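You operate a simulated robot arm through the tools that you are given. There is no shell and no other tool. Be economical: measure what you need, move in short steps, check, and stop when the job is done.

The job below is to be done with a simulated robot arm. You get a single attempt, and the scene is never put back.

TASK
Move the light box's dish to the upper incubator drawer at 25.
Fine: lamp off; shut and latch the drawer, then set the knob.

It is judged by the outcome, as a careful person would: the job done as asked, and still so three seconds after it is handed in. It fails if anything else is knocked over, pushed out of place, dropped, spilled or broken.

THE ROBOT
A 6-joint arm with a two-finger parallel gripper, fixed in place. Base frame: the origin is at the foot of the arm, x ahead of it, y to its left, z up; the work surface is at about z = 850. Units: mm, degrees, N and s.
With the tool pointing down near the work surface it reaches from about 240 to 640 mm from the base axis. Its first joint turns from -66.0 to 66.0 degrees. Payload 2.7 kg.
The tool frame sits at the grasp point between the pads (the TCP): z along the fingers, y along the line on which they close. The tips reach 23 mm beyond it. The gripper opens to 94 mm. The fingers are 38 mm wide and 10 mm thick; the gripper's body (54 by 96 mm) begins 39 mm behind the TCP.
Orientation is that of the tool frame in the base frame, as a unit quaternion [w, x, y, z]. With the fingers straight down and closing along the base's y, the tool's x points along the base's -x, its y along +y and its z along -z.

THE INTERFACE
- The arm moves only by the tool play_rows. Its argument "commands" is text: rows parted by semicolons, each of 7 numbers parted by spaces: the turn, a rotation vector about the base's x, y, z in units of 90 degrees (1.0 is 90 degrees), then the shift along the base's x, y, z in units of 500 mm (1.0 is 500 mm), then the gripper command, from -1 (fully open) to 1 (shut), values between in proportion. In form: rx ry rz x y z hand; .... A call has 1 to 12 rows; each row is the pose to reach, as a shift and turn from the pose commanded when the call began. A call with a number of a shift or a turn outside -1 to 1 is refused whole. A row lasts 0.2 s, in which the tool goes at most 50 mm and 8.6 degrees; a call with a longer step from one row to the next is refused whole, and so is a gripper value outside its range. A pose out of reach is approached as far as the arm can. The call stops where the force on the tool passes 40 N (or 10 N more than at its start, if that is more) or the arm is blocked; 0.2 s more then pass. The fingers move at their own pace (about 45 mm/s each) and stop on an object; they squeeze with about 21 N. The grip force told is the motor's: it shows also when the fingers shut on nothing. Time passes only in rows, and 0.2 s behind the last, so rows that repeat a pose let the fingers close. It gives the time, the measured TCP pose, the force on the tool (base axes), the opening and the grip force at its end, in the units of the frame above (readings bear some noise), with the torque about the TCP (base axes, N m) and any sound that the robot's microphone picked up, and new pictures: "show" is both (left out), scene, wrist or none.
- Cameras (640 x 400 px; columns grow to the right, rows downward): "scene" is fixed at [52.5, -413.4, 1416.2]; the picture's right is [0.85, -0.53, 0.00], its down [-0.20, -0.32, -0.93] and it looks along [0.49, 0.79, -0.37] (base axes); focal length 313 px, centre (320, 200). "wrist" rides on the gripper at [87, 16, -74] in the tool frame; the picture's right is [-0.18, 0.98, 0.00], its down [-0.58, -0.11, -0.81] and it looks along [-0.79, -0.15, 0.59] (tool axes); focal length 243 px, centre (320, 200). There is no depth. A picture from a camera that has moved, and an enlarged one, comes with that camera's place and axes in the base frame and with its lens. The place of the scene camera against the robot may be out by one fixed shift of up to 25 mm in any direction.
- inspect(camera, box): a new picture of the part [left, top, right, bottom] of that camera's present view, enlarged. The clock stands still meanwhile.
- finish_job(): hands the job in; it is judged then, once.

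Work in short steps. Places have to be worked out from the pictures, the camera data and where the tool is seen: move nearer, look again, correct. Check each grasp and each placing, and mend what went wrong. You have 120 turns and 200 pictures in all, those below and enlarged ones among them. Open the gripper and draw the arm clear of the work before you hand the job in, unless the task says otherwise; then end with one line.

The tools are called after "Emit:" as a command line: name --argument value ..., lists and objects as JSON in quotes. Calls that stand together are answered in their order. play_rows: Moves the arm, as the interface text tells. Its arguments: {"type":"object","properties":{"commands":{"type":"string"},"show":{"type":"string","enum":["both","scene","wrist","none"]}},"required":["commands"]} The other tools are called the same way: inspect (camera, box) takes an enlarged picture of a part of a camera's view; finish_job () hands the job in.

At the start:

```text
time: 0.0
ee_pos: [292.3, 30.5, 1345.3]
ee_rot: [0.0, 0.001, 1.0, 0.0]
force: [-0.5, -0.1, 0.0]
torque: [-0.03, 0.03, -0.04]
opening: 93.8
grasp_force: 0.0
```

scene: 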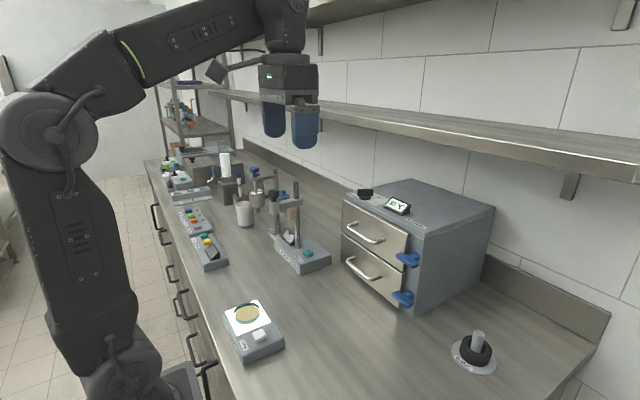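
wrist: 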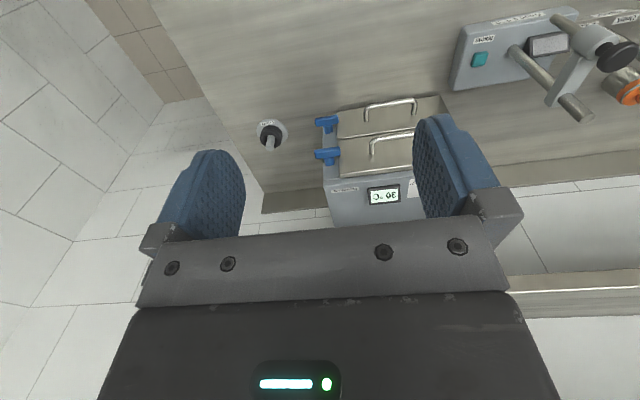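

The scene shows a light box with a dish in front, an incubator with two drawers with blue latches, and a knob on top. I look at these closely first.

Emit:
inspect --camera "scene" --box '[320, 170, 500, 320]'

Emit:
inspect --camera "scene" --box '[200, 280, 310, 370]'

Emit:
inspect --camera "scene" --box '[150, 140, 340, 280]'

Emit:
inspect --camera "wrist" --box '[240, 80, 460, 230]'

```text
2.67 times, centred on (410, 245) of scene
camera zoom: at [52.5, -413.4, 1416.2], right [0.85, -0.53, 0.0], down [-0.2, -0.32, -0.93], along [0.49, 0.79, -0.37], focal length 834 px, centre (80, 80)
```

zoom: 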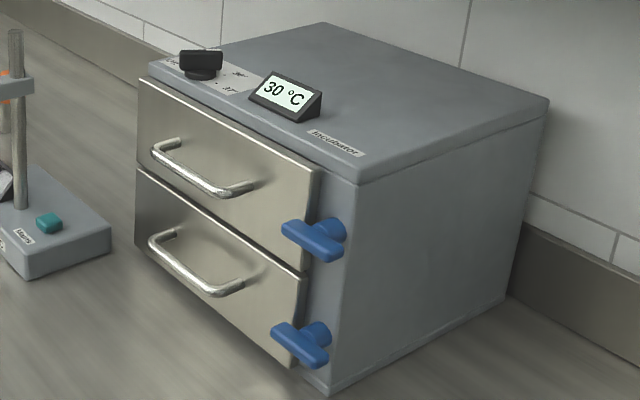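

```text
4.44 times, centred on (255, 325) of scene
camera zoom: at [52.5, -413.4, 1416.2], right [0.85, -0.53, 0.0], down [-0.2, -0.32, -0.93], along [0.49, 0.79, -0.37], focal length 1390 px, centre (609, -356)
```

zoom: 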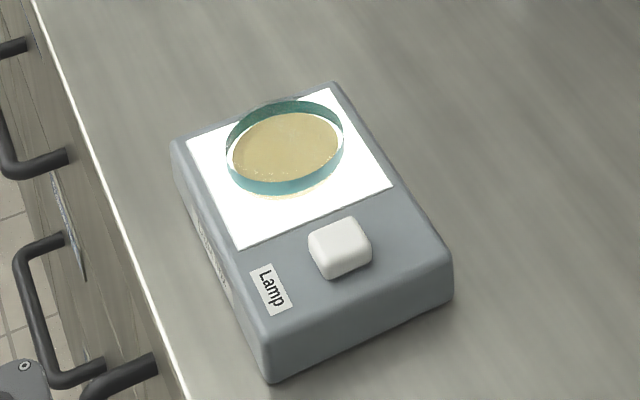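

```text
2.86 times, centred on (245, 210) of scene
camera zoom: at [52.5, -413.4, 1416.2], right [0.85, -0.53, 0.0], down [-0.2, -0.32, -0.93], along [0.49, 0.79, -0.37], focal length 894 px, centre (534, 171)
```

zoom: 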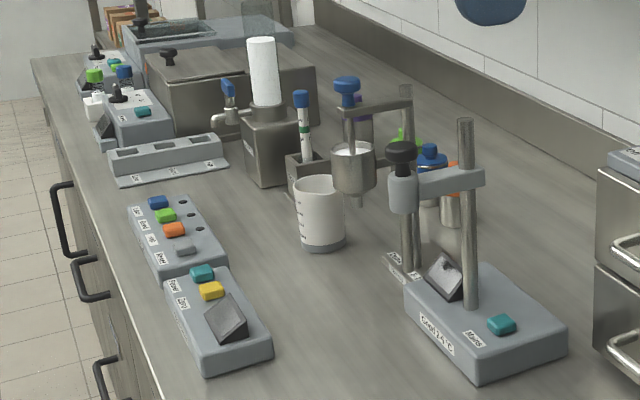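

```text
2.67 times, centred on (350, 155) of wrist
camera zoom: at [205.1, 48.0, 1419.0], right [0.18, 0.98, 0.0], down [0.58, -0.11, 0.81], along [0.79, -0.15, -0.59], focal length 647 px, centre (240, 320)
```

zoom: 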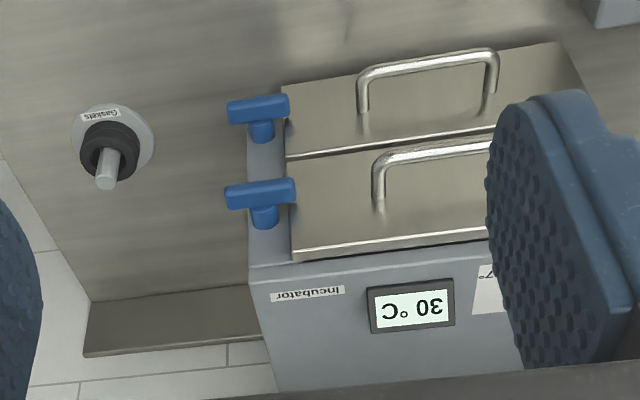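

The light box looks to be around (215, 90–200), with the incubator front facing −x at x≈575 and y from 8 to 285. I move down above the light box to measure it with the wrist camera.

Emit:
play_rows --commands "0 0 0 -0.01 0.03 -0.09 -1; 0 0 0 -0.02 0.06 -0.18 -1; 0 0 0 -0.03 0.09 -0.27 -1; 0 0 0 -0.04 0.12 -0.36 -1; 0 0 0 -0.06 0.15 -0.45 -1; 0 0 0 -0.08 0.18 -0.53 -1; 0 0 0 -0.1 0.21 -0.61 -1; 0 0 0 -0.12 0.23 -0.66 -1; 0 0 0 -0.12 0.23 -0.66 -1"

```text
time: 2.0
ee_pos: [232.9, 145.2, 1016.3]
ee_rot: [0.0, 0.0, 1.0, -0.001]
force: [-0.3, -0.2, -0.9]
torque: [0.0, -0.04, -0.02]
opening: 94.0
grasp_force: 0.1
camera wrist: at [145.1, 162.5, 1089.5], right [0.18, 0.98, 0.0], down [0.58, -0.11, 0.81], along [0.79, -0.15, -0.59], focal length 243 px, centre (320, 200)
```

scene: 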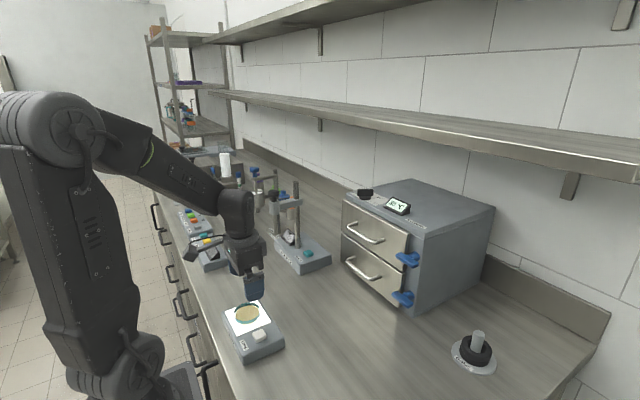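
wrist: 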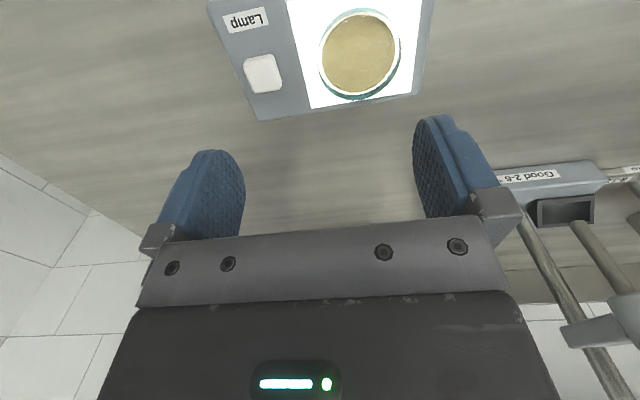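

The dish is at about (229, 177) and the lamp button at about (230, 101). I close the gripper and come over the button.

Emit:
play_rows --commands "0 0 0 0 -0.05 0 1; 0 0 0 -0.006 -0.088 -0.03 1; 0 0 0 -0.006 -0.088 -0.08 1; 0 0 0 -0.006 -0.088 -0.11 1; 0 0 0 -0.006 -0.088 -0.11 1; 0 0 0 -0.006 -0.088 -0.11 1"

```text
time: 3.4
ee_pos: [228.7, 101.5, 960.1]
ee_rot: [0.0, -0.001, 1.0, 0.0]
force: [0.4, 0.6, 0.0]
torque: [-0.03, -0.01, 0.01]
opening: 0.1
grasp_force: 20.9
camera wrist: at [141.5, 118.8, 1033.8], right [0.18, 0.98, 0.0], down [0.58, -0.11, 0.81], along [0.79, -0.15, -0.59], focal length 243 px, centre (320, 200)
```

scene: 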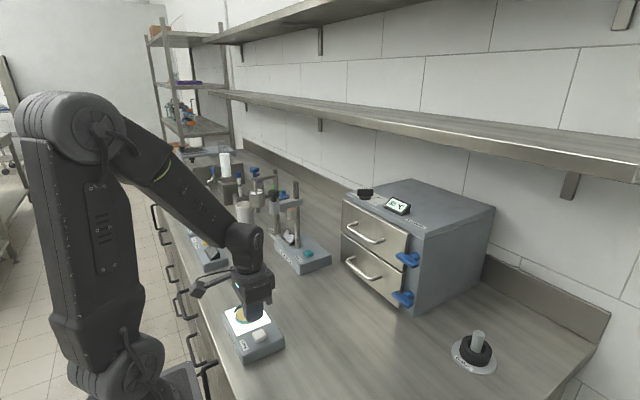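
wrist: 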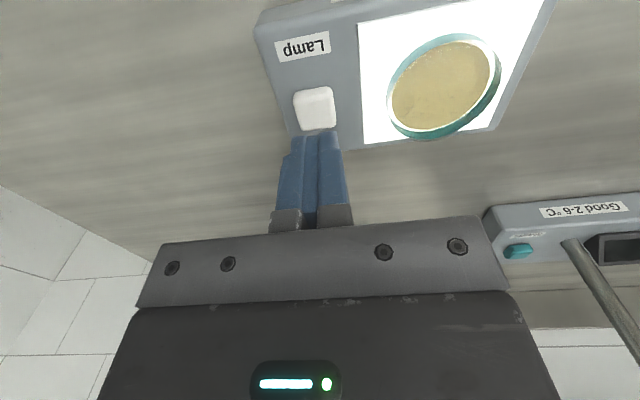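

Triangulating the two views puts the button top at about z 885–890, near (233, 98). I descend gently onto it.

Emit:
play_rows --commands "0 0 0 0.008 -0.006 -0.03 1; 0 0 0 0.008 -0.006 -0.06 1; 0 0 0 0.008 -0.006 -0.08 1; 0 0 0 0.008 -0.006 -0.09 1; 0 0 0 0.008 -0.006 -0.096 1"

```text
time: 4.6
ee_pos: [235.3, 99.3, 913.2]
ee_rot: [0.002, -0.001, 1.0, -0.001]
force: [2.0, -4.5, 11.5]
torque: [-0.07, -0.05, -0.03]
opening: 0.2
grasp_force: 21.2
heard: click
camera wrist: at [146.0, 115.7, 986.6], right [0.18, 0.98, 0.0], down [0.58, -0.11, 0.81], along [0.79, -0.15, -0.59], focal length 243 px, centre (320, 200)
```

scene: 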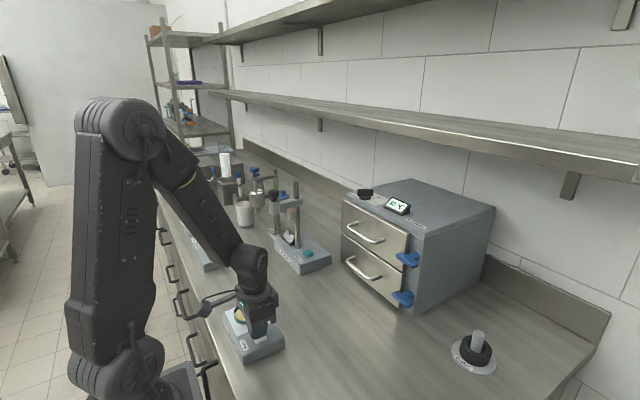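
wrist: 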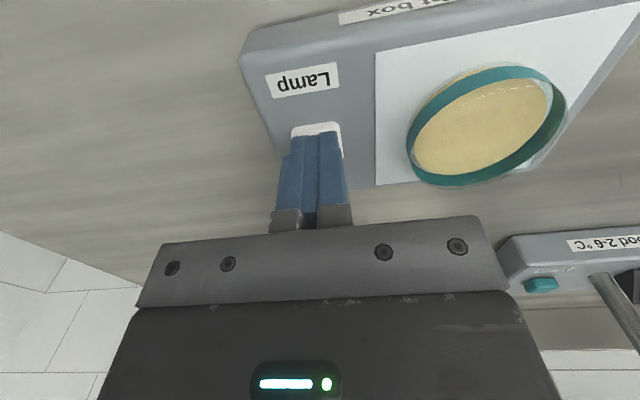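

Click heard and the lamp is dark. I rise and go to view the incubator front.

Emit:
play_rows --commands "0 0 0 0 0 0.06 1; 0 0 0 0.0 0 0.15 1; 0 0 0 0.02 0.0 0.24 1; 0 0 0 0.08 0.0 0.31 -1; 0 0 0 0.15 0.0 0.37 -1; 0 0 0 0.23 0.0 0.42 -1; 0 0 0 0.29 0 0.47 -1; 0 0 0 0.29 0 0.47 -1"

```text
time: 6.4
ee_pos: [378.3, 99.8, 1147.9]
ee_rot: [0.0, 0.0, 1.0, 0.0]
force: [0.7, -0.7, 0.2]
torque: [0.02, 0.0, 0.01]
opening: 93.8
grasp_force: 0.0
camera wrist: at [291.6, 116.9, 1223.3], right [0.18, 0.98, 0.0], down [0.58, -0.11, 0.81], along [0.79, -0.15, -0.59], focal length 243 px, centre (320, 200)
```

scene: 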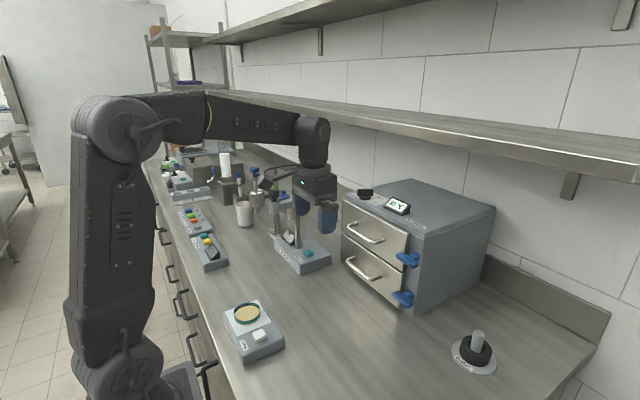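
wrist: 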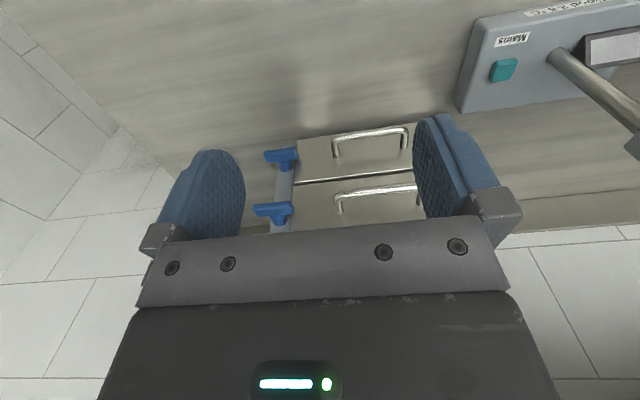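

I enlarge the wrist view to triangulate the handle and latch.

Emit:
inspect --camera "wrist" --box '[240, 110, 440, 240]'

Emit:
inspect --camera "scene" --box '[330, 180, 430, 240]'

```text
3.08 times, centred on (340, 175) of wrist
camera zoom: at [291.6, 116.9, 1223.3], right [0.18, 0.98, 0.0], down [0.58, -0.11, 0.81], along [0.79, -0.15, -0.59], focal length 746 px, centre (258, 277)
```

zoom: 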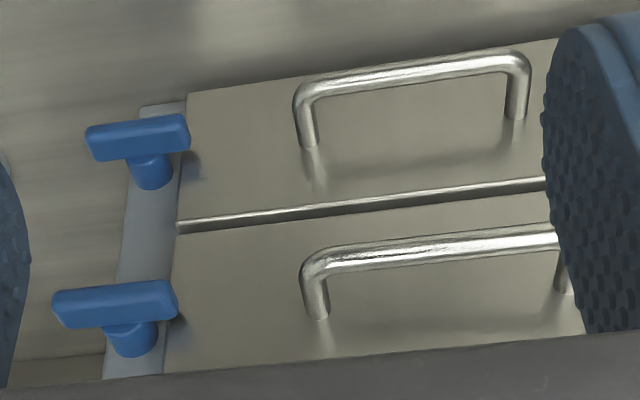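

```text
6.40 times, centred on (380, 210) of scene
camera zoom: at [52.5, -413.4, 1416.2], right [0.85, -0.53, 0.0], down [-0.2, -0.32, -0.93], along [0.49, 0.79, -0.37], focal length 2002 px, centre (-64, 136)
```

zoom: 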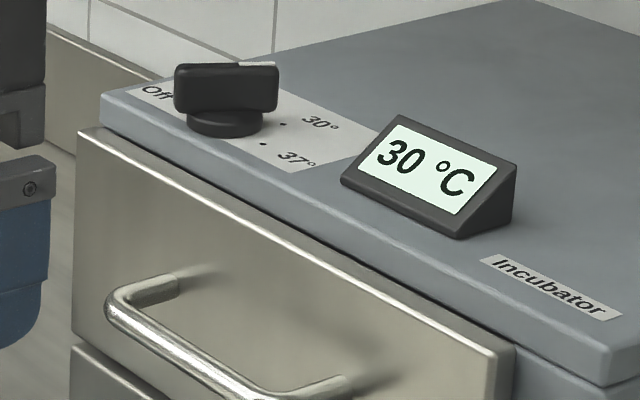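

The upper handle's bar is at x≈535, y 92–192, z≈1037. The upper latch bar is horizontal, centred near (562, −3, 1026), and lies across the drawer edge, so it is latched. I pitch the tool forward to horizontal in order to grip and twist the latch.

Emit:
play_rows --commands "0 -0.085 0 0.009 -0.018 -0.018 -1; 0 -0.17 0 0.018 -0.036 -0.036 -1; 0 -0.255 0 0.027 -0.054 -0.054 -1; 0 -0.34 0 0.036 -0.072 -0.072 -1; 0 -0.425 0 0.045 -0.09 -0.09 -1; 0 -0.51 0 0.054 -0.108 -0.108 -1; 0 -0.595 0 0.063 -0.126 -0.126 -1; 0 -0.68 0 0.072 -0.144 -0.144 -1; 0 -0.765 0 0.081 -0.162 -0.162 -1; 0 -0.85 0 0.09 -0.18 -0.18 -1; 0 -0.93 0 0.1 -0.2 -0.2 -1; 0 -1 0 0.104 -0.206 -0.216 -1"

```text
time: 9.0
ee_pos: [424.7, 99.0, 1065.7]
ee_rot: [0.704, 0.003, 0.709, -0.023]
force: [0.1, 0.5, 0.0]
torque: [0.01, -0.05, 0.04]
opening: 94.1
grasp_force: 0.1
out of reach, approached as far as the arm can: row 6, 7, 8, 9, 10, 11, 12
camera wrist: at [350.6, 116.7, 979.1], right [0.04, 0.99, 0.15], down [-0.81, -0.06, 0.59], along [0.59, -0.15, 0.79], focal length 243 px, centre (320, 200)
```

scene: 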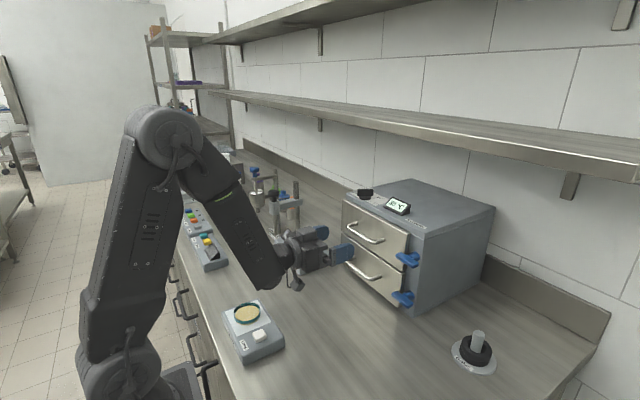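
wrist: 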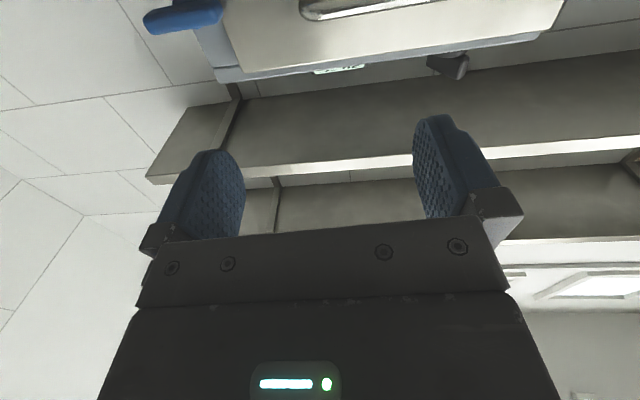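

The tool is horizontal, but the pose was reported as out of reach, perhaps because it was too close to the base. I test a small move outward and to −y.

Emit:
play_rows --commands "0 0 0 0.03 0 0.02 -1; 0 0 0 0.06 -0.04 0.04 -1; 0 0 0 0.08 -0.08 0.05 -1; 0 0 0 0.08 -0.12 0.05 -1; 0 0 0 0.08 -0.12 0.05 -1" --show "scene"

```text
time: 10.2
ee_pos: [451.2, 116.3, 1091.5]
ee_rot: [0.707, 0.003, 0.707, -0.002]
force: [0.0, -0.3, 0.9]
torque: [0.02, -0.01, -0.02]
opening: 94.2
grasp_force: 0.1
out of reach, approached as far as the arm can: row 1, 2, 3, 4, 5
```

scene: 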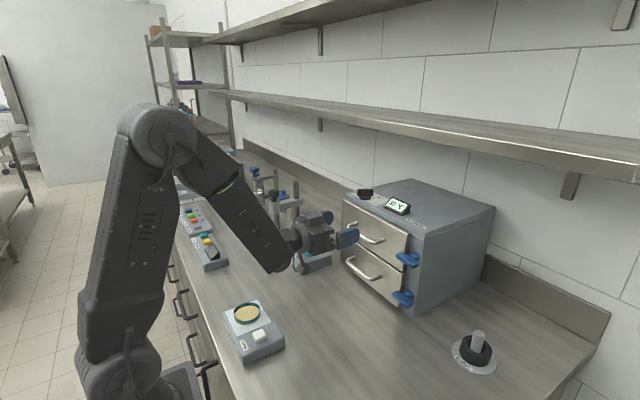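

The arm drifted the wrong way, probably because the wrist passed through alignment with the forearm while off-plane. I pitch back down and centre y at 0 before trying again.

Emit:
play_rows --commands "0 0.085 0 0 0 0.01 -1; 0 0.17 0 0 0 0.02 -1; 0 0.255 0 0 0 0.03 -1; 0 0.34 0 -0.01 0 0.04 -1; 0 0.425 0 -0.02 0 0.05 -1; 0 0.51 0 -0.03 0 0.06 -1; 0 0.595 0 -0.04 0 0.08 -1; 0 0.68 0 -0.05 -0.04 0.1 -1; 0 0.765 0 -0.06 -0.08 0.12 -1; 0 0.85 0 -0.07 -0.12 0.14 -1; 0 0.93 0 -0.08 -0.16 0.15 -1; 0 1 0 -0.08 -0.2 0.15 -1" --show "scene"

```text
time: 12.8
ee_pos: [406.7, 16.0, 1162.3]
ee_rot: [-0.001, -0.001, 1.0, 0.0]
force: [0.6, -0.6, 0.5]
torque: [0.01, 0.02, 0.01]
opening: 94.1
grasp_force: 0.1
```

scene: 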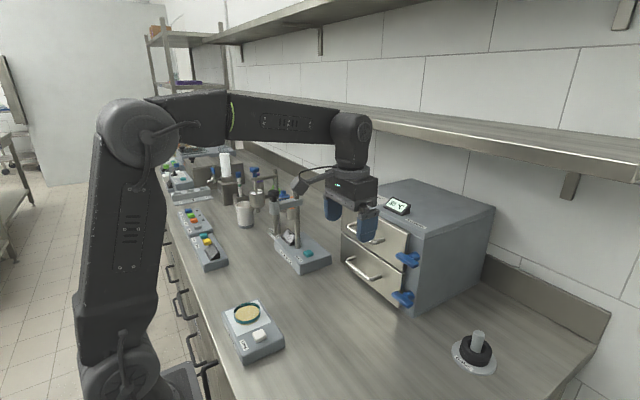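

The arm tracks the pose properly with the tool down. I will work the latch from above instead: closed fingertips press one end of the T-bar down and then sideways. I first come above its outer end and look.

Emit:
play_rows --commands "0 0 0 0.08 -0.03 0 1; 0 0 0 0.16 -0.06 -0.03 1; 0 0 0 0.22 -0.08 -0.06 1; 0 0 0 0.27 -0.084 -0.1 1; 0 0 0 0.27 -0.084 -0.13 1; 0 0 0 0.27 -0.084 -0.13 1; 0 0 0 0.27 -0.084 -0.13 1"

Emit:
inspect --camera "wrist" --box '[220, 40, 460, 190]'

Emit:
inspect --camera "scene" --box '[330, 170, 450, 310]'

```text
time: 14.4
ee_pos: [542.7, -26.0, 1096.6]
ee_rot: [-0.001, 0.0, 1.0, 0.0]
force: [-0.4, -0.5, 0.3]
torque: [-0.01, 0.02, 0.02]
opening: 0.1
grasp_force: 21.3
camera wrist: at [455.5, -8.5, 1170.6], right [0.18, 0.98, 0.0], down [0.58, -0.11, 0.81], along [0.79, -0.15, -0.59], focal length 243 px, centre (320, 200)
```

scene: 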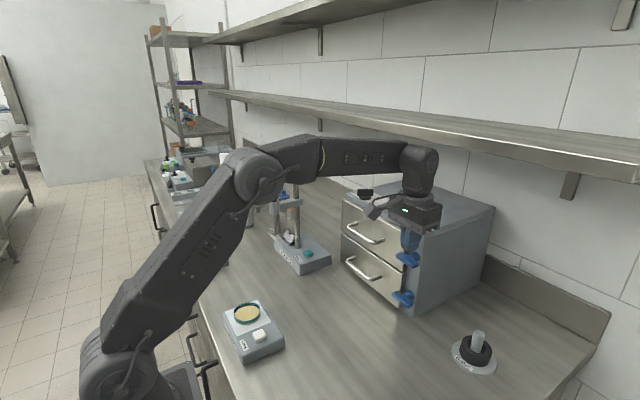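
wrist: 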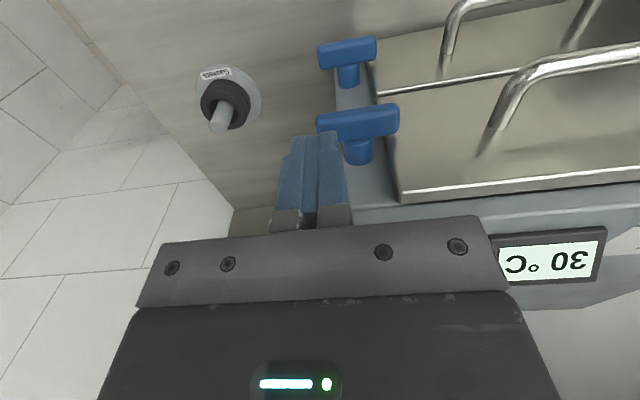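

```text
2.67 times, centred on (340, 115) of wrist
camera zoom: at [455.5, -8.5, 1170.6], right [0.18, 0.98, 0.0], down [0.58, -0.11, 0.81], along [0.79, -0.15, -0.59], focal length 647 px, centre (267, 427)
```

zoom: 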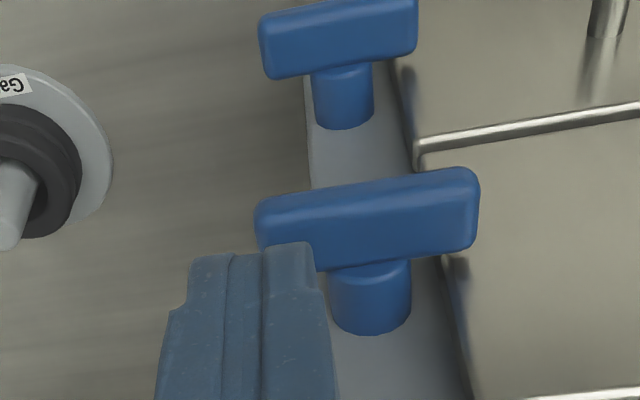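

```text
2.86 times, centred on (390, 240) of scene
camera zoom: at [52.5, -413.4, 1416.2], right [0.85, -0.53, 0.0], down [-0.2, -0.32, -0.93], along [0.49, 0.79, -0.37], focal length 894 px, centre (120, 86)
```

zoom: 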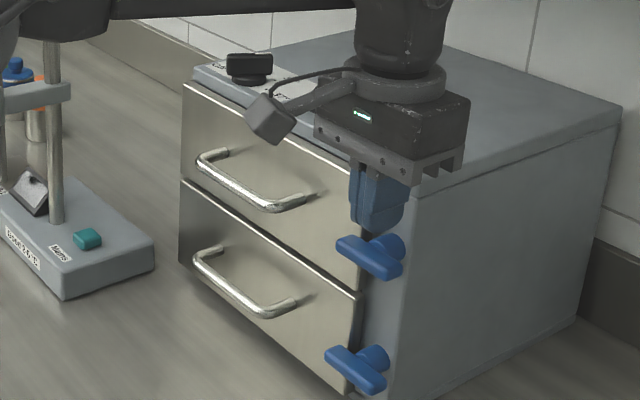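

The bar spans y −30 to 27 at x≈562, z≈1026. I press the outer end down in small steps, watching the force.

Emit:
play_rows --commands "0 0 0 0.024 0.002 -0.03 1; 0 0 0 0.024 0.002 -0.06 1; 0 0 0 0.024 0.002 -0.075 1; 0 0 0 0.024 0.002 -0.09 1; 0 0 0 0.024 0.002 -0.1 1; 0 0 0 0.024 0.002 -0.11 1; 0 0 0 0.024 0.002 -0.12 1"

```text
time: 15.9
ee_pos: [554.6, -25.0, 1048.7]
ee_rot: [0.011, 0.0, 1.0, -0.001]
force: [0.7, -1.2, 3.3]
torque: [0.01, -0.13, -0.02]
opening: 0.0
grasp_force: 21.3
stopped in row 7: the force on the tool passed its limit at 44 N (the readings are from after the stop); the commanded pose is now the measured one
camera wrist: at [468.4, -7.8, 1120.5], right [0.18, 0.98, 0.0], down [0.56, -0.11, 0.82], along [0.8, -0.15, -0.57], focal length 243 px, centre (320, 200)
```

scene: 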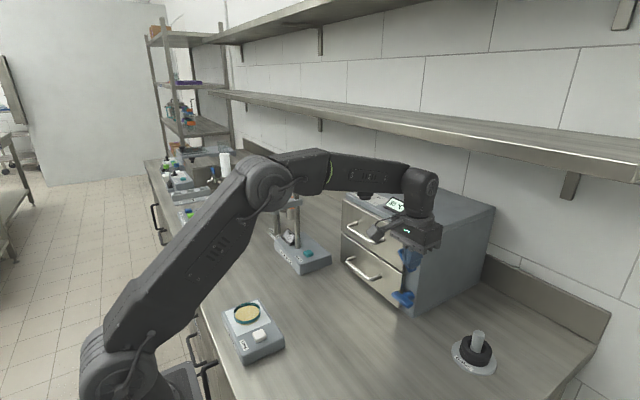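
wrist: 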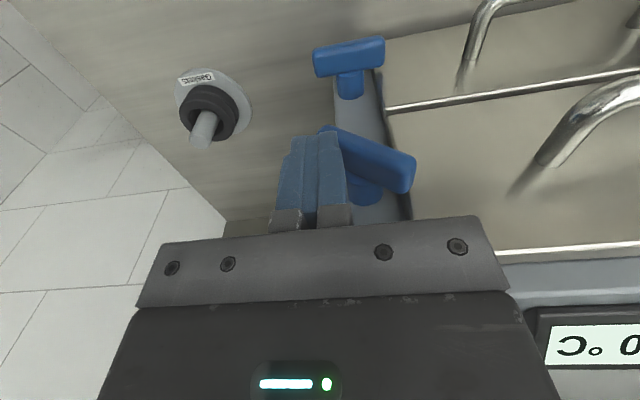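

The bar is turning (inner end up), with only 3 N remaining after the stop. I keep pressing in small steps.

Emit:
play_rows --commands "0 0 0 0 0 -0.006 1; 0 0 0 0 0 -0.012 1; 0 0 0 0 0 -0.018 1; 0 0 0 0 0 -0.024 1; 0 0 0 0 0 -0.03 1; 0 0 0 0 0 -0.036 1; 0 0 0 0 0 -0.042 1"

Emit:
inspect --camera "wrist" --box '[220, 60, 460, 210]'

```text
time: 16.7
ee_pos: [559.8, -25.7, 1048.4]
ee_rot: [0.017, -0.001, 1.0, -0.002]
force: [0.2, -0.2, 3.8]
torque: [0.1, -0.1, -0.02]
opening: 0.0
grasp_force: 21.0
stopped in row 3: the force on the tool passed its limit at 43 N (the readings are from after the stop); the commanded pose is now the measured one
camera wrist: at [469.1, -8.0, 1118.6], right [0.18, 0.98, 0.0], down [0.55, -0.11, 0.83], along [0.81, -0.15, -0.56], focal length 243 px, centre (320, 200)
```

scene: 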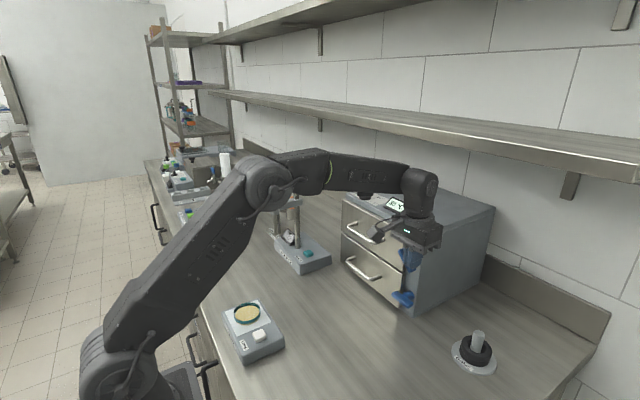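
wrist: 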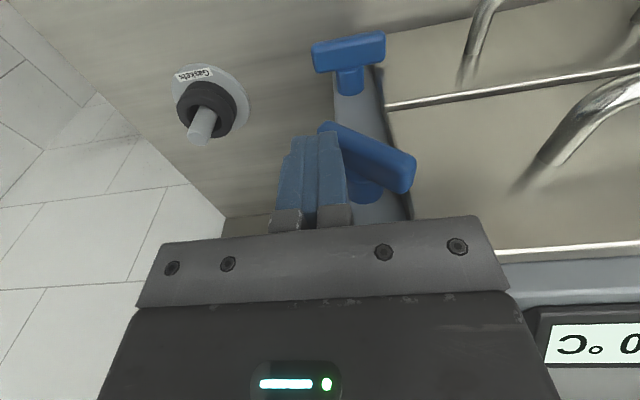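

```text
2.67 times, centred on (340, 135) of wrist
camera zoom: at [469.1, -8.0, 1118.6], right [0.18, 0.98, 0.0], down [0.55, -0.11, 0.83], along [0.81, -0.15, -0.56], focal length 647 px, centre (267, 373)
```

zoom: 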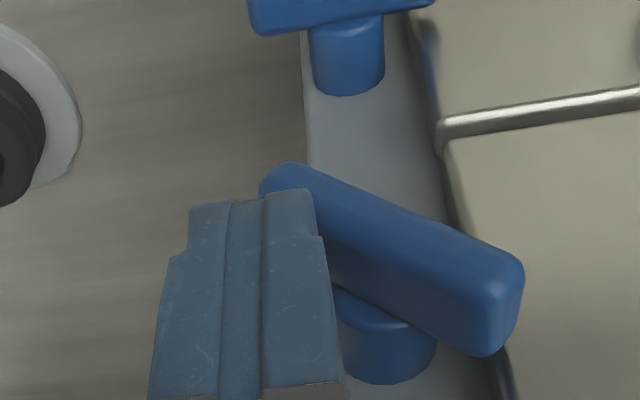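

The bar stays about 25° turned, but the arm slid and tilted, so the gripper body is probably touching the incubator's top edge. I lift, pitch the tool about 20° so the body leans back, and press again.

Emit:
play_rows --commands "0 0 0 -0.02 0 0.02 1; 0 -0.07 0 -0.02 0 0.04 1; 0 -0.14 0 -0.02 0 0.04 1; 0 -0.2 0 -0.02 0.002 0.04 1; 0 -0.2 0 -0.016 0.002 0.02 1; 0 -0.2 0 -0.016 0.002 0.0 1; 0 -0.2 0 -0.016 0.002 -0.01 1; 0 -0.2 0 -0.016 0.002 -0.02 1; 0 -0.2 0 -0.016 0.002 -0.03 1; 0 -0.2 0 -0.016 0.002 -0.04 1"

Emit:
inspect --camera "wrist" --box '[220, 60, 460, 210]'

```text
time: 18.9
ee_pos: [549.4, -25.2, 1027.2]
ee_rot: [0.173, -0.001, 0.985, -0.002]
force: [-0.1, -1.0, 0.4]
torque: [0.01, -0.02, -0.02]
opening: 0.0
grasp_force: 21.0
camera wrist: at [442.7, -7.3, 1067.0], right [0.17, 0.98, 0.06], down [0.27, -0.11, 0.96], along [0.95, -0.15, -0.29], focal length 243 px, centre (320, 200)
```

scene: 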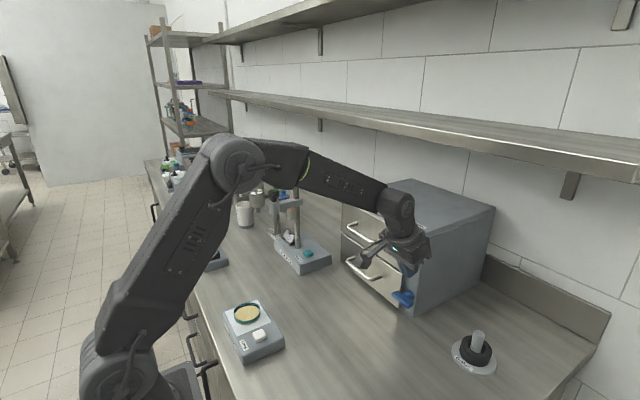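
wrist: 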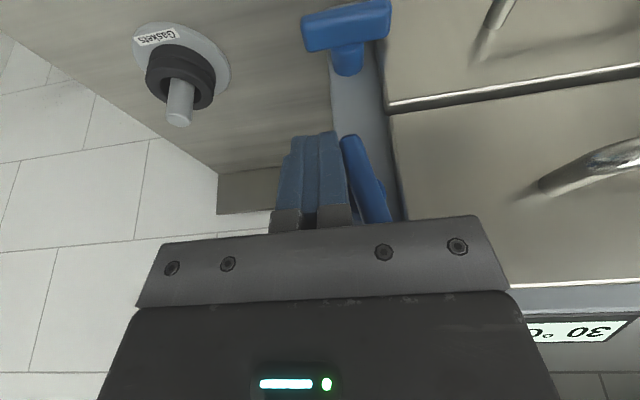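

```text
2.67 times, centred on (340, 135) of wrist
camera zoom: at [442.7, -7.3, 1067.0], right [0.17, 0.98, 0.06], down [0.27, -0.11, 0.96], along [0.95, -0.15, -0.29], focal length 647 px, centre (267, 373)
```

zoom: 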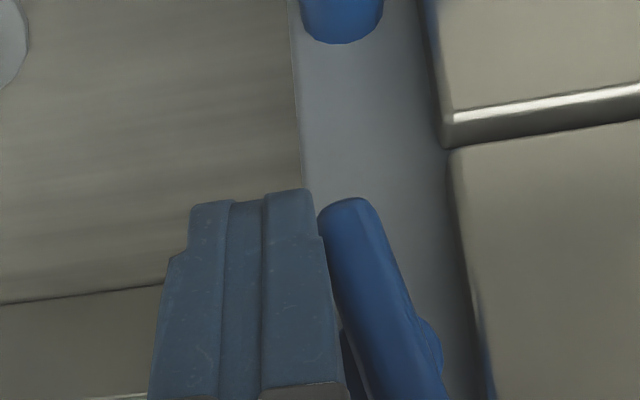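

The bar is now about 65° turned. I push its lower end toward +y to bring it upright.

Emit:
play_rows --commands "0 0 0 0 0.006 0 1; 0 0 0 0 0.012 0 1; 0 0 0 0 0.016 0 1; 0 0 0 0 0.02 0 1" --show "none"

Emit:
inspect --camera "wrist" --box '[220, 60, 460, 210]'

```text
time: 19.8
ee_pos: [550.0, -23.0, 1025.7]
ee_rot: [0.171, 0.005, 0.985, -0.005]
force: [1.5, -7.6, -0.7]
torque: [-0.02, -0.01, -0.06]
opening: 0.0
grasp_force: 20.6
stopped in row 4: the force on the tool passed its limit at 42 N (the readings are from after the stop); the commanded pose is now the measured one
```

```text
2.67 times, centred on (340, 135) of wrist
camera zoom: at [442.8, -4.5, 1066.7], right [0.18, 0.98, 0.05], down [0.27, -0.1, 0.96], along [0.94, -0.16, -0.29], focal length 647 px, centre (267, 373)
```

zoom: 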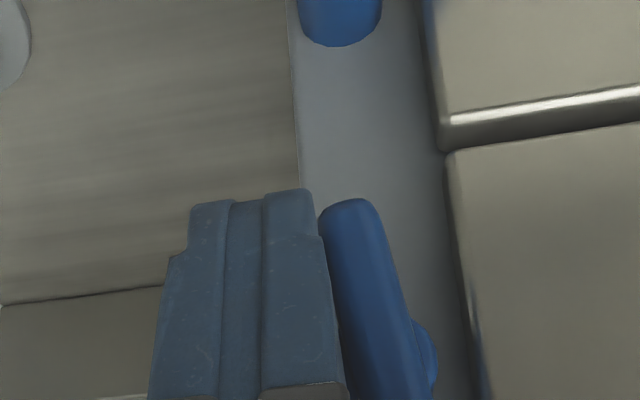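

The bar now runs parallel to the vertical frame edge, so the latch has reached its open stop. I back off toward −y, then rise and look.

Emit:
play_rows --commands "0 0 0 0 -0.02 0 1; 0 0 0 -0.04 -0.03 0.01 1; 0 0 0 -0.12 -0.03 0.08 1; 0 0.08 0 -0.16 0 0.15 -1; 0 0.15 0 -0.2 0.05 0.2 -1; 0 0.223 0 -0.2 0.12 0.2 -1; 0 0.223 0 -0.2 0.15 0.2 -1"

Emit:
inspect --camera "scene" --box '[330, 170, 450, 310]'

Emit:
inspect --camera "wrist" --box '[220, 60, 460, 210]'

```text
refused: row 3 steps farther than a row can; nothing moved
```

```text
2.86 times, centred on (390, 240) of scene
camera zoom: at [52.6, -413.6, 1416.2], right [0.85, -0.53, 0.0], down [-0.2, -0.32, -0.93], along [0.49, 0.79, -0.37], focal length 894 px, centre (120, 86)
```

zoom: 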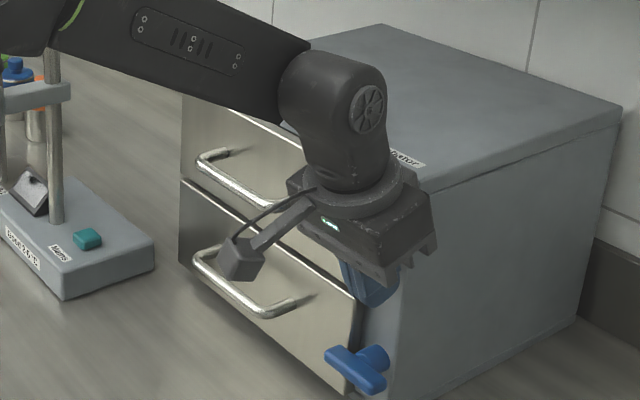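

```text
2.67 times, centred on (340, 135) of wrist
camera zoom: at [442.8, -4.5, 1066.7], right [0.18, 0.98, 0.05], down [0.27, -0.1, 0.96], along [0.94, -0.16, -0.29], focal length 647 px, centre (267, 373)
```

zoom: 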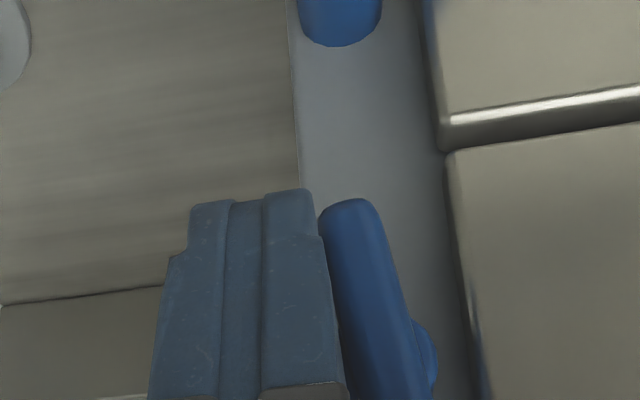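

The step was too long, so I redo the retreat with smaller ones.

Emit:
play_rows --commands "0 0 0 0 -0.02 0 1; 0 0 0 -0.06 -0.03 0.01 1; 0 0 0 -0.12 -0.03 0.06 1; 0 0.08 0 -0.16 0 0.13 -1; 0 0.15 0 -0.2 0.05 0.18 -1; 0 0.223 0 -0.2 0.12 0.2 -1; 0 0.223 0 -0.2 0.15 0.2 -1"

Emit:
inspect --camera "scene" --box '[330, 170, 450, 310]'

Emit:
inspect --camera "wrist" --box '[220, 60, 460, 210]'

```text
time: 21.4
ee_pos: [449.0, 53.3, 1127.0]
ee_rot: [-0.002, 0.002, 1.0, -0.005]
force: [-0.5, 0.3, -0.4]
torque: [0.0, -0.03, -0.02]
opening: 86.9
grasp_force: 0.0
camera wrist: at [363.7, 71.6, 1200.9], right [0.19, 0.98, -0.01], down [0.59, -0.1, 0.8], along [0.79, -0.16, -0.6], focal length 243 px, centre (320, 200)
```

scene: 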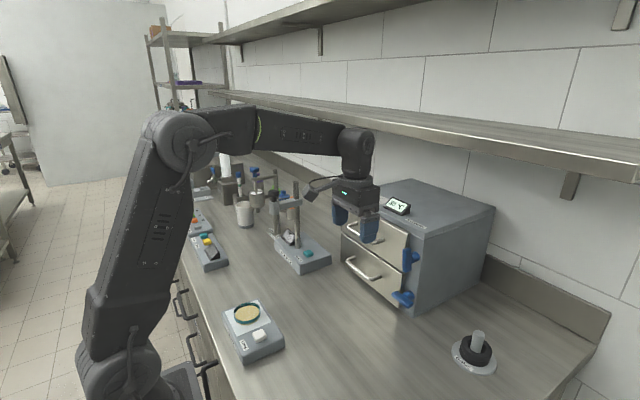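
wrist: 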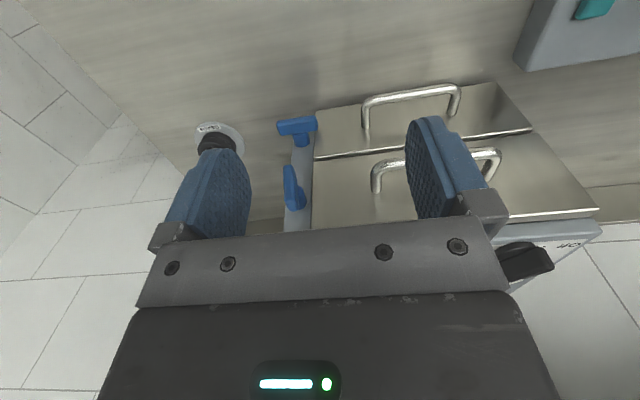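

```text
2.86 times, centred on (390, 240) of scene
camera zoom: at [52.5, -413.4, 1416.2], right [0.85, -0.53, 0.0], down [-0.2, -0.32, -0.93], along [0.49, 0.79, -0.37], focal length 894 px, centre (120, 86)
```

zoom: 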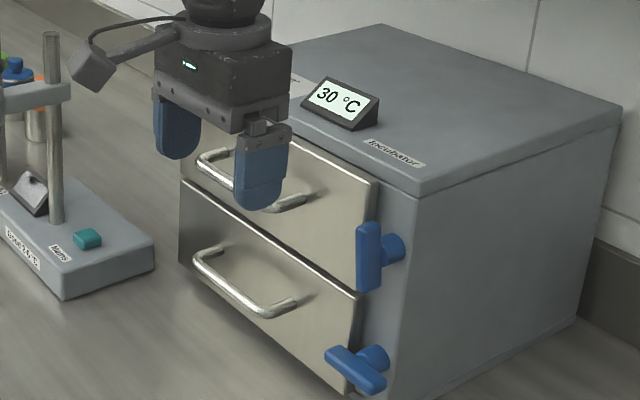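

```text
2.67 times, centred on (340, 135) of wrist
camera zoom: at [363.7, 71.6, 1200.9], right [0.19, 0.98, -0.01], down [0.59, -0.1, 0.8], along [0.79, -0.16, -0.6], focal length 647 px, centre (267, 373)
```

zoom: 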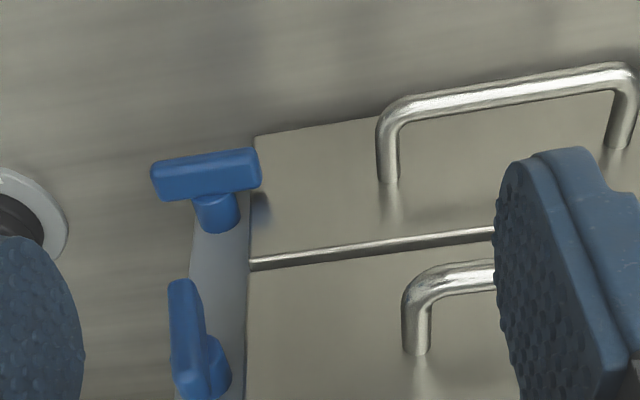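

The upper latch is vertical (open). Now I turn the tool 90° so the fingers close along x, centred on the handle's y and standing back from it.

Emit:
play_rows --commands "0 0 0.09 0 0.02 0 0.2; 0 0 0.18 0 0.04 0 0.2; 0 0 0.27 0 0.06 0 0.2; 0 0 0.36 0 0.08 0 0.2; 0 0 0.45 0 0.1 0 0.2; 0 0 0.54 0 0.12 0 0.2; 0 0 0.63 0 0.14 0 0.2; 0 0 0.72 0 0.16 0 0.2; 0 0 0.81 0 0.178 0 0.2; 0 0 0.9 0 0.178 0 0.2; 0 0 0.96 0 0.178 0 0.2; 0 0 1 0 0.178 0 0.2"

```text
time: 24.0
ee_pos: [449.3, 143.5, 1126.9]
ee_rot: [0.002, -0.706, 0.708, -0.005]
force: [-0.1, -0.1, 0.2]
torque: [0.0, 0.0, -0.03]
opening: 37.4
grasp_force: 0.1
camera wrist: at [431.3, 57.8, 1200.5], right [-0.98, 0.19, -0.01], down [0.1, 0.59, 0.8], along [0.16, 0.79, -0.59], focal length 243 px, centre (320, 200)
```

scene: 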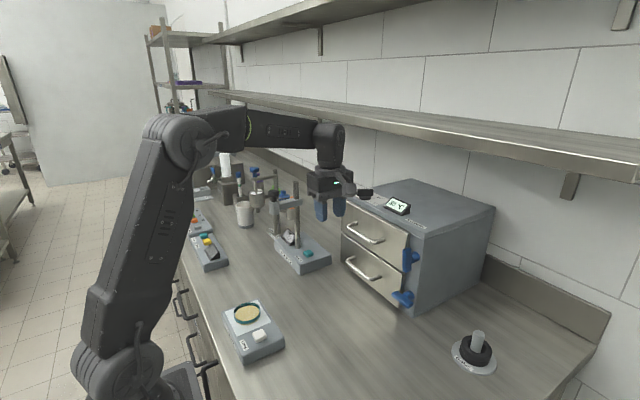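
wrist: 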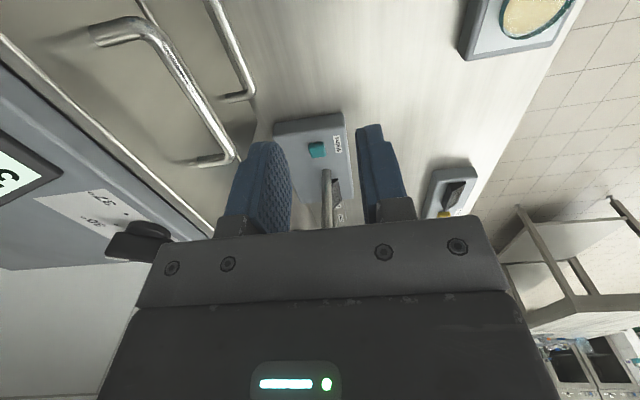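

The handle bar is at about (538–540, y 92–192, z≈1036) and stands out about 50 mm from the face. I pitch the tool back about 20° and come above the bar.

Emit:
play_rows --commands "0 -0.08 0 0.05 0 0 0.2; 0 -0.15 0 0.1 0 0 0.2; 0 -0.22 0 0.15 0 -0.02 0.2; 0 -0.22 0 0.18 0 -0.06 0.2; 0 -0.22 0 0.18 0 -0.06 0.2"

Emit:
inspect --camera "wrist" --box '[180, 20, 420, 210]'

```text
time: 25.2
ee_pos: [539.6, 142.1, 1097.9]
ee_rot: [0.123, -0.694, 0.698, -0.126]
force: [0.3, 0.3, -0.6]
torque: [0.01, 0.01, -0.01]
opening: 37.4
grasp_force: 0.1
camera wrist: at [497.5, 57.8, 1160.8], right [-0.92, 0.19, -0.34], down [-0.18, 0.58, 0.79], along [0.35, 0.79, -0.51], focal length 243 px, centre (320, 200)
```

scene: 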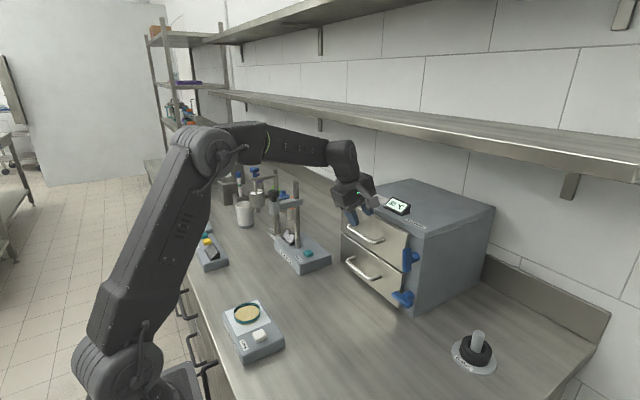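
wrist: 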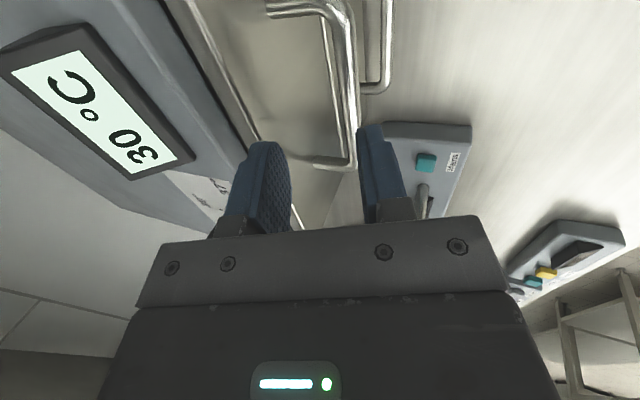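

```text
2.11 times, centred on (300, 115) of wrist
camera zoom: at [497.5, 57.8, 1160.8], right [-0.92, 0.19, -0.34], down [-0.18, 0.58, 0.79], along [0.35, 0.79, -0.51], focal length 511 px, centre (362, 379)
```

zoom: 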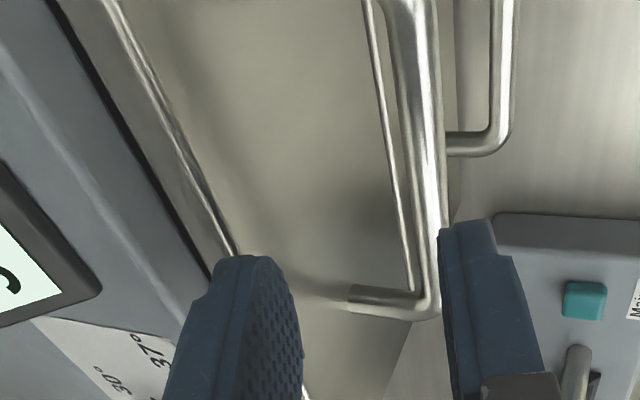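

The bar is at x≈544, z≈1035, with the face at about 577. I narrow the opening to about 26 mm, line up on the tool axis and approach along it.

Emit:
play_rows --commands "0 0 0 -0.02 0 0 0.45; 0 0 0 -0.038 0 0 0.45; 0 0 0 -0.025 0 -0.035 0.45; 0 0 0 -0.011 0 -0.075 0.45; 0 0 0 0.004 0 -0.116 0.45; 0 0 0 0.004 0 -0.116 0.45"

Emit:
inspect --camera "wrist" --box '[180, 20, 420, 210]'

```text
time: 26.6
ee_pos: [541.9, 141.5, 1038.2]
ee_rot: [0.124, -0.694, 0.698, -0.126]
force: [-0.2, -0.6, 0.1]
torque: [0.01, -0.01, -0.03]
opening: 26.2
grasp_force: 0.1
camera wrist: at [499.4, 57.1, 1101.9], right [-0.92, 0.19, -0.34], down [-0.17, 0.59, 0.79], along [0.35, 0.79, -0.51], focal length 243 px, centre (320, 200)
```

scene: 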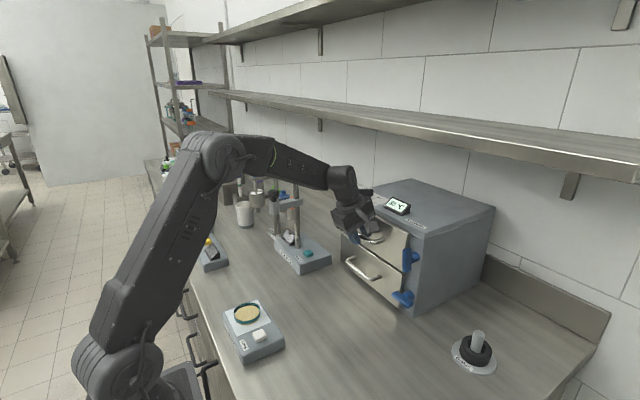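
wrist: 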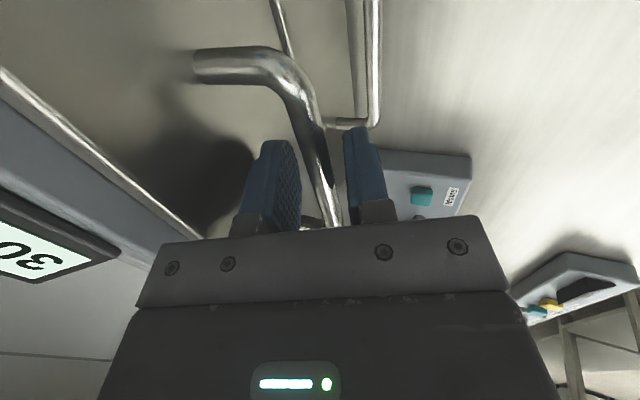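

```text
2.11 times, centred on (300, 115) of wrist
camera zoom: at [499.4, 57.1, 1101.9], right [-0.92, 0.19, -0.34], down [-0.17, 0.59, 0.79], along [0.35, 0.79, -0.51], focal length 511 px, centre (362, 379)
```

zoom: 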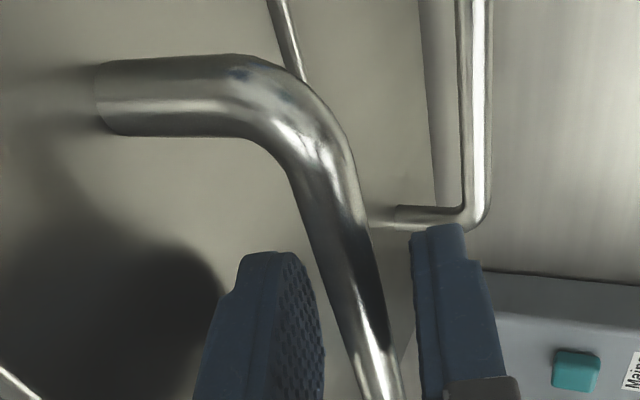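

The bar is between the fingers, so I close on it.

Emit:
play_rows --commands "0 0 0 0 0 0 1; 0 0 0 0 0 0 1; 0 0 0 0 0 0 1" --show "wrist"

```text
time: 27.4
ee_pos: [541.6, 141.1, 1038.0]
ee_rot: [0.122, -0.695, 0.698, -0.127]
force: [-3.0, -2.6, -0.9]
torque: [-0.04, -0.01, 1.16]
opening: 11.7
grasp_force: 45.6
camera wrist: at [499.3, 57.1, 1102.0], right [-0.92, 0.19, -0.34], down [-0.17, 0.59, 0.79], along [0.35, 0.79, -0.51], focal length 243 px, centre (320, 200)
```

wrist: 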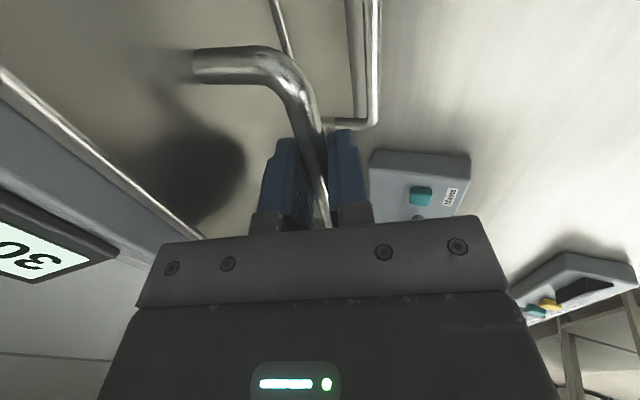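

The handle is gripped (11.7 mm). I pull the drawer straight out toward −x, a bit at a time.

Emit:
play_rows --commands "0 0 0 -0.02 0 0 1; 0 0 0 -0.05 0 0 1; 0 0 0 -0.08 0 0 1; 0 0 0 -0.11 0 0 1; 0 0 0 -0.14 0 0 1"

```text
time: 28.6
ee_pos: [471.7, 141.4, 1039.3]
ee_rot: [0.122, -0.694, 0.698, -0.127]
force: [0.9, -6.8, -9.3]
torque: [0.51, 0.09, 1.81]
opening: 11.8
grasp_force: 45.4
camera wrist: at [429.8, 57.1, 1102.0], right [-0.92, 0.19, -0.34], down [-0.17, 0.59, 0.79], along [0.35, 0.79, -0.51], focal length 243 px, centre (320, 200)
```

scene: 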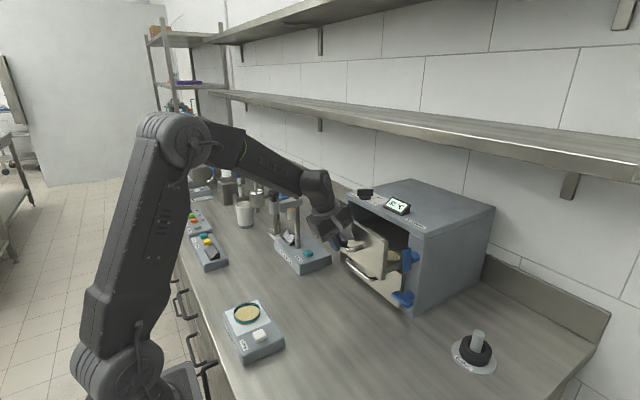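
wrist: 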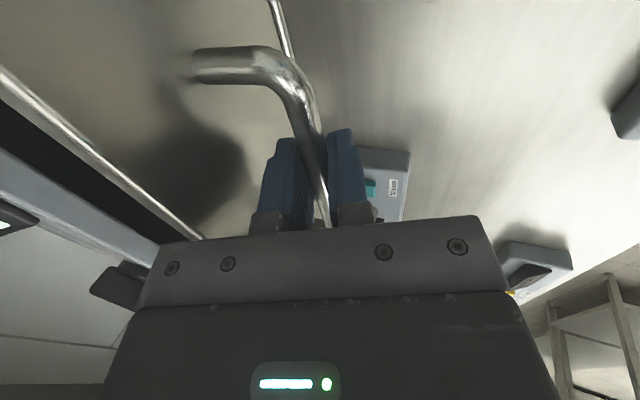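

The drawer opens easily. I check inside it, since there seems to be something near the front.

Emit:
inspect --camera "scene" --box '[330, 190, 450, 310]'

```text
3.33 times, centred on (390, 250) of scene
camera zoom: at [52.6, -413.6, 1416.2], right [0.85, -0.53, 0.0], down [-0.2, -0.32, -0.93], along [0.49, 0.79, -0.37], focal length 1043 px, centre (87, 33)
```

zoom: 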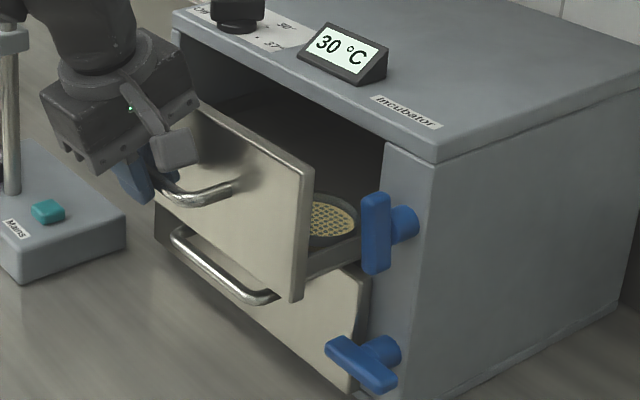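

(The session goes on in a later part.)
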